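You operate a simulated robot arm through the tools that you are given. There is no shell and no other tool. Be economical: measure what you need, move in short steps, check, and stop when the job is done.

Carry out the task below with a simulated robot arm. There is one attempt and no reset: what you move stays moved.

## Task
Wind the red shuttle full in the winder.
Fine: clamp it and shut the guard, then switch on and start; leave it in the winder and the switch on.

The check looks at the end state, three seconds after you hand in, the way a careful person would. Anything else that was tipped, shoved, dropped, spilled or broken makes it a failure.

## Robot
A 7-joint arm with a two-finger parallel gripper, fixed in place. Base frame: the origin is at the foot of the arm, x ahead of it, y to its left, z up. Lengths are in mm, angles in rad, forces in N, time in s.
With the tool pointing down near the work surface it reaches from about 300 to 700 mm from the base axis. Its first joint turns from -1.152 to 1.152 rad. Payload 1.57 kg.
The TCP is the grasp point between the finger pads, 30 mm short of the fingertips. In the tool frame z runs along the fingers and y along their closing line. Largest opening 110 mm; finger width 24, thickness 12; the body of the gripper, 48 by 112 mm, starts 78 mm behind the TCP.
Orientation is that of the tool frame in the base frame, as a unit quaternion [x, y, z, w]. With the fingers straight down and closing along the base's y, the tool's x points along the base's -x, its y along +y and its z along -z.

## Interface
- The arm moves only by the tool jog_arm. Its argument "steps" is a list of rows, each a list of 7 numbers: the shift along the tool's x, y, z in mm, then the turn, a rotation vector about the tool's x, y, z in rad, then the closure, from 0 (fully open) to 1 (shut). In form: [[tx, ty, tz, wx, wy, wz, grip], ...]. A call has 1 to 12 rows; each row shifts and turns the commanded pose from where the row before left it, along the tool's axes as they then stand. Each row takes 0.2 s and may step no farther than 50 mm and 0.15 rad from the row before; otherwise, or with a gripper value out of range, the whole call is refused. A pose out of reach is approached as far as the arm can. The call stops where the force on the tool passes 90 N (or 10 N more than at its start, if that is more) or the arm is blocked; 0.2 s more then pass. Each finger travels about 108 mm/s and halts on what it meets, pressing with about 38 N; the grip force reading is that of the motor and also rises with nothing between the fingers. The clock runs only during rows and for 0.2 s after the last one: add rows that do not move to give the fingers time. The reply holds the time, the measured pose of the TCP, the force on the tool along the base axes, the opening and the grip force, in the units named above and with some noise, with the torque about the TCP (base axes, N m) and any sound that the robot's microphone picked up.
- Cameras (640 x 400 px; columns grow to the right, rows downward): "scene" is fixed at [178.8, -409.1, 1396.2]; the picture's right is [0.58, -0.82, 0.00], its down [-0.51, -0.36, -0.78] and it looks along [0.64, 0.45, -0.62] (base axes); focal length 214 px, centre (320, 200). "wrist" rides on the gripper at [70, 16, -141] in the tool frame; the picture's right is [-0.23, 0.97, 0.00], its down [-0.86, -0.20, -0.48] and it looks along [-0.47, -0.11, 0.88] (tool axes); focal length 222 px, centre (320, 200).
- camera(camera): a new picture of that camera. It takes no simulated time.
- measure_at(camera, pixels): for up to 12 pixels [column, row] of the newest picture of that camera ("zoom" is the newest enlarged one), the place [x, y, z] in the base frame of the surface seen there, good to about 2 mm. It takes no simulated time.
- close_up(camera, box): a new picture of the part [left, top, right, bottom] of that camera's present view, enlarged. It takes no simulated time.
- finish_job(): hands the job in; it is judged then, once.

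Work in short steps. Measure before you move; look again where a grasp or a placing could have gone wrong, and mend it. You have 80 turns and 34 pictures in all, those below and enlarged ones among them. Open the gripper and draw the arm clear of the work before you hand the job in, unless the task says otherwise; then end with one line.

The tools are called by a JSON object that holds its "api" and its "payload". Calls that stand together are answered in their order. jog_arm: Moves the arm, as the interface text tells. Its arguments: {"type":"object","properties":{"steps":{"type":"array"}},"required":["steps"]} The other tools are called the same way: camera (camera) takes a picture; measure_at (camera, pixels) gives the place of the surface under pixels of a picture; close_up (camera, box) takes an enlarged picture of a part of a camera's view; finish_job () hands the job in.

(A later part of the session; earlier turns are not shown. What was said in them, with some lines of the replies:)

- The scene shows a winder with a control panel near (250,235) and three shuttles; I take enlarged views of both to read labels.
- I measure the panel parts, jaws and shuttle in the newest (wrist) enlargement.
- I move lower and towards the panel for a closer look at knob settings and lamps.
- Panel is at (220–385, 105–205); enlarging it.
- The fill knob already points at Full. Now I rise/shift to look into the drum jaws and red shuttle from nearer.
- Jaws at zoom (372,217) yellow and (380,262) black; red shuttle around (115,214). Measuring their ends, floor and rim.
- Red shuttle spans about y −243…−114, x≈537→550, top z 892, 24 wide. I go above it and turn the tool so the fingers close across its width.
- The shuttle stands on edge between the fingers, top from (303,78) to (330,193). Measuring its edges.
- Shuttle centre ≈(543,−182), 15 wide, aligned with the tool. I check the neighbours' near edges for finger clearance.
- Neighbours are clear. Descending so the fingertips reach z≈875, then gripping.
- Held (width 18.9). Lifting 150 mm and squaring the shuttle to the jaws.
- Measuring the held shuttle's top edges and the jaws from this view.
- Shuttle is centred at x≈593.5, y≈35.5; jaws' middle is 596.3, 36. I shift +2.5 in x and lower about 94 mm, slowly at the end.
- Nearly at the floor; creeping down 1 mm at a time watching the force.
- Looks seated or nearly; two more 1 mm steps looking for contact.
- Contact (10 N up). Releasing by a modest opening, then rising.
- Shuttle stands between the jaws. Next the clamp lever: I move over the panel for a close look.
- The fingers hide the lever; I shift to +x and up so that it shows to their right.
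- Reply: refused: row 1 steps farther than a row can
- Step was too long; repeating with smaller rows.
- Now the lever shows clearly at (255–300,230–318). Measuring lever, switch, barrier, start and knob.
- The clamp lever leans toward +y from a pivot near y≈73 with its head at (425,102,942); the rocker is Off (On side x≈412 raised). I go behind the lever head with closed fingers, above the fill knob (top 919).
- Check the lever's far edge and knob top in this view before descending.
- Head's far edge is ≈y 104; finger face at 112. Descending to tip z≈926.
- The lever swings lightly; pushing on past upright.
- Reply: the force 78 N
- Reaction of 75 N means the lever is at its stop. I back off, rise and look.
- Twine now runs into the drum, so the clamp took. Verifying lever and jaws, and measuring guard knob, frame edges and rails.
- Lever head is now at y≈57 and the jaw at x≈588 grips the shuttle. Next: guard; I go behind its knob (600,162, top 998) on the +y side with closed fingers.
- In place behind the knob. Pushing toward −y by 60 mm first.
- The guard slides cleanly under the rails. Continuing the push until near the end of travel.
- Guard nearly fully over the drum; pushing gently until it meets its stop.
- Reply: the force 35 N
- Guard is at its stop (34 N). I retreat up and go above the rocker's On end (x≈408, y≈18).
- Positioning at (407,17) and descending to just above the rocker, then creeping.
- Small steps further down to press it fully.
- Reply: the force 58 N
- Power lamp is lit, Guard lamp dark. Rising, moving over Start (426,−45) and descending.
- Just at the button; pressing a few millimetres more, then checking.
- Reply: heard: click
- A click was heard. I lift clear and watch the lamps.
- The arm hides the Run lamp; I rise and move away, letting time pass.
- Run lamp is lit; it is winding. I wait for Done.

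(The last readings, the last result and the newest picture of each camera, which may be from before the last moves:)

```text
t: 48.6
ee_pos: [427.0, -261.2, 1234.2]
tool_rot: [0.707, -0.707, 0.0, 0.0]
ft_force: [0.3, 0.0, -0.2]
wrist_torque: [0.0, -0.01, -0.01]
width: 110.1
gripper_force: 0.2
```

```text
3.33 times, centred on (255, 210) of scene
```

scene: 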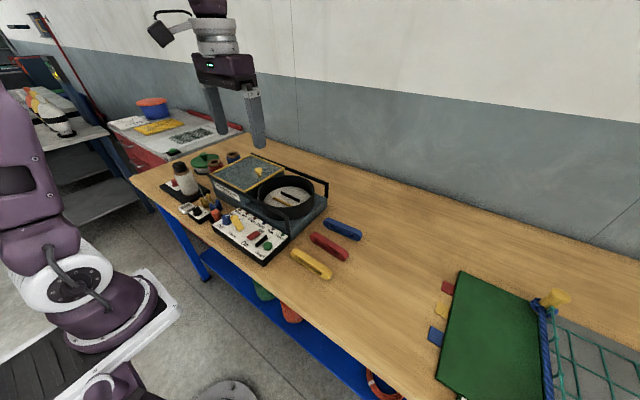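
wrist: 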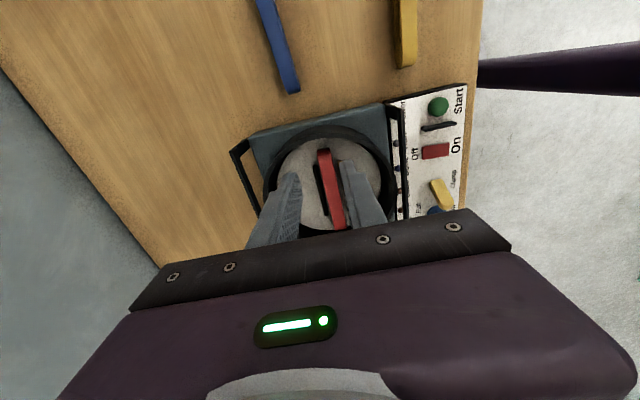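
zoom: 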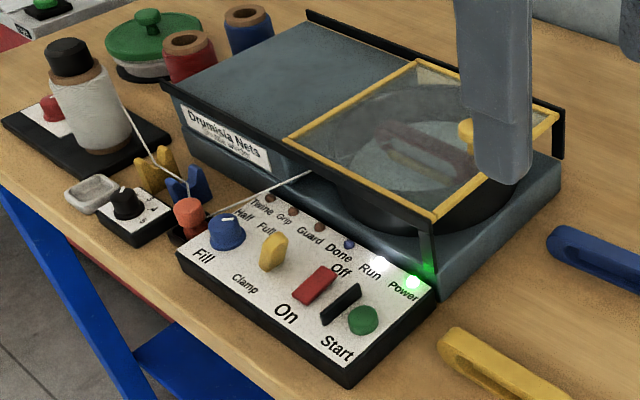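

Still running; I wait longer, listening for a sound.

{"api": "jog_arm", "payload": {"steps": [[0, 0, 0, 0, 0, 0, 0], [0, 0, 0, 0, 0, 0, 0], [0, 0, 0, 0, 0, 0, 0], [0, 0, 0, 0, 0, 0, 0], [0, 0, 0, 0, 0, 0, 0], [0, 0, 0, 0, 0, 0, 0], [0, 0, 0, 0, 0, 0, 0], [0, 0, 0, 0, 0, 0, 0], [0, 0, 0, 0, 0, 0, 0], [0, 0, 0, 0, 0, 0, 0], [0, 0, 0, 0, 0, 0, 0], [0, 0, 0, 0, 0, 0, 0]]}}

{"api": "jog_arm", "payload": {"steps": [[0, 0, 0, 0, 0, 0, 0], [0, 0, 0, 0, 0, 0, 0], [0, 0, 0, 0, 0, 0, 0], [0, 0, 0, 0, 0, 0, 0], [0, 0, 0, 0, 0, 0, 0], [0, 0, 0, 0, 0, 0, 0], [0, 0, 0, 0, 0, 0, 0], [0, 0, 0, 0, 0, 0, 0], [0, 0, 0, 0, 0, 0, 0], [0, 0, 0, 0, 0, 0, 0], [0, 0, 0, 0, 0, 0, 0], [0, 0, 0, 0, 0, 0, 0]]}}

{"api": "jog_arm", "payload": {"steps": [[0, 0, 0, 0, 0, 0, 0], [0, 0, 0, 0, 0, 0, 0], [0, 0, 0, 0, 0, 0, 0], [0, 0, 0, 0, 0, 0, 0], [0, 0, 0, 0, 0, 0, 0], [0, 0, 0, 0, 0, 0, 0], [0, 0, 0, 0, 0, 0, 0], [0, 0, 0, 0, 0, 0, 0], [0, 0, 0, 0, 0, 0, 0], [0, 0, 0, 0, 0, 0, 0], [0, 0, 0, 0, 0, 0, 0], [0, 0, 0, 0, 0, 0, 0]]}}

{"api": "jog_arm", "payload": {"steps": [[0, 0, 0, 0, 0, 0, 0], [0, 0, 0, 0, 0, 0, 0], [0, 0, 0, 0, 0, 0, 0], [0, 0, 0, 0, 0, 0, 0], [0, 0, 0, 0, 0, 0, 0], [0, 0, 0, 0, 0, 0, 0], [0, 0, 0, 0, 0, 0, 0], [0, 0, 0, 0, 0, 0, 0], [0, 0, 0, 0, 0, 0, 0], [0, 0, 0, 0, 0, 0, 0], [0, 0, 0, 0, 0, 0, 0], [0, 0, 0, 0, 0, 0, 0]]}}

```text
t: 51.2
ee_pos: [427.4, -261.6, 1232.6]
tool_rot: [0.707, -0.707, 0.001, 0.001]
ft_force: [0.2, -0.4, 0.4]
wrist_torque: [0.04, 0.01, 0.02]
width: 110.1
gripper_force: 0.1
```

```text
t: 53.8
ee_pos: [426.0, -259.6, 1233.2]
tool_rot: [0.708, -0.706, 0.001, 0.0]
ft_force: [0.2, 0.7, 0.8]
wrist_torque: [0.03, -0.02, 0.01]
width: 109.6
gripper_force: 0.0
```

```text
t: 56.4
ee_pos: [426.5, -261.9, 1233.4]
tool_rot: [0.708, -0.707, 0.0, -0.001]
ft_force: [-0.4, 0.1, 0.4]
wrist_torque: [-0.01, -0.05, 0.0]
width: 110.3
gripper_force: 0.1
```

```text
t: 59.0
ee_pos: [426.0, -261.5, 1233.2]
tool_rot: [0.708, -0.707, 0.0, 0.0]
ft_force: [1.1, 0.2, 0.7]
wrist_torque: [0.02, 0.0, 0.01]
width: 110.2
gripper_force: 0.0
```

Checking the lamps again.

{"api": "close_up", "payload": {"camera": "scene", "box": [180, 150, 330, 270]}}

```text
3.33 times, centred on (255, 210) of scene
```

zoom: 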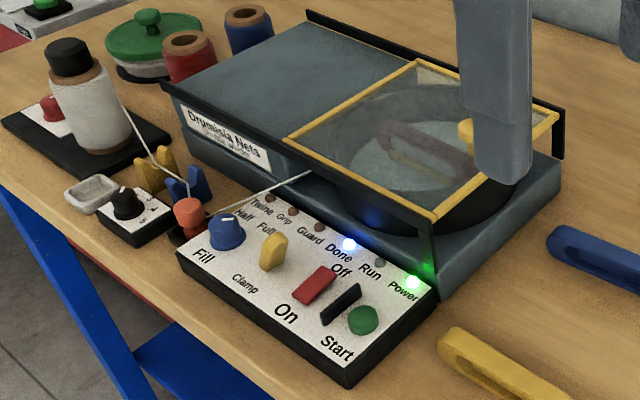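

The Done lamp is lit, Run is out, Power is on, the guard is shut and the arm is clear. Handing in.

{"api": "finish_job", "payload": {}}

```text
The job is handed in.
```

The red shuttle is clamped in the winder under the shut guard and was wound with the fill knob already at Full; the Done lamp is lit and the switch is left on.
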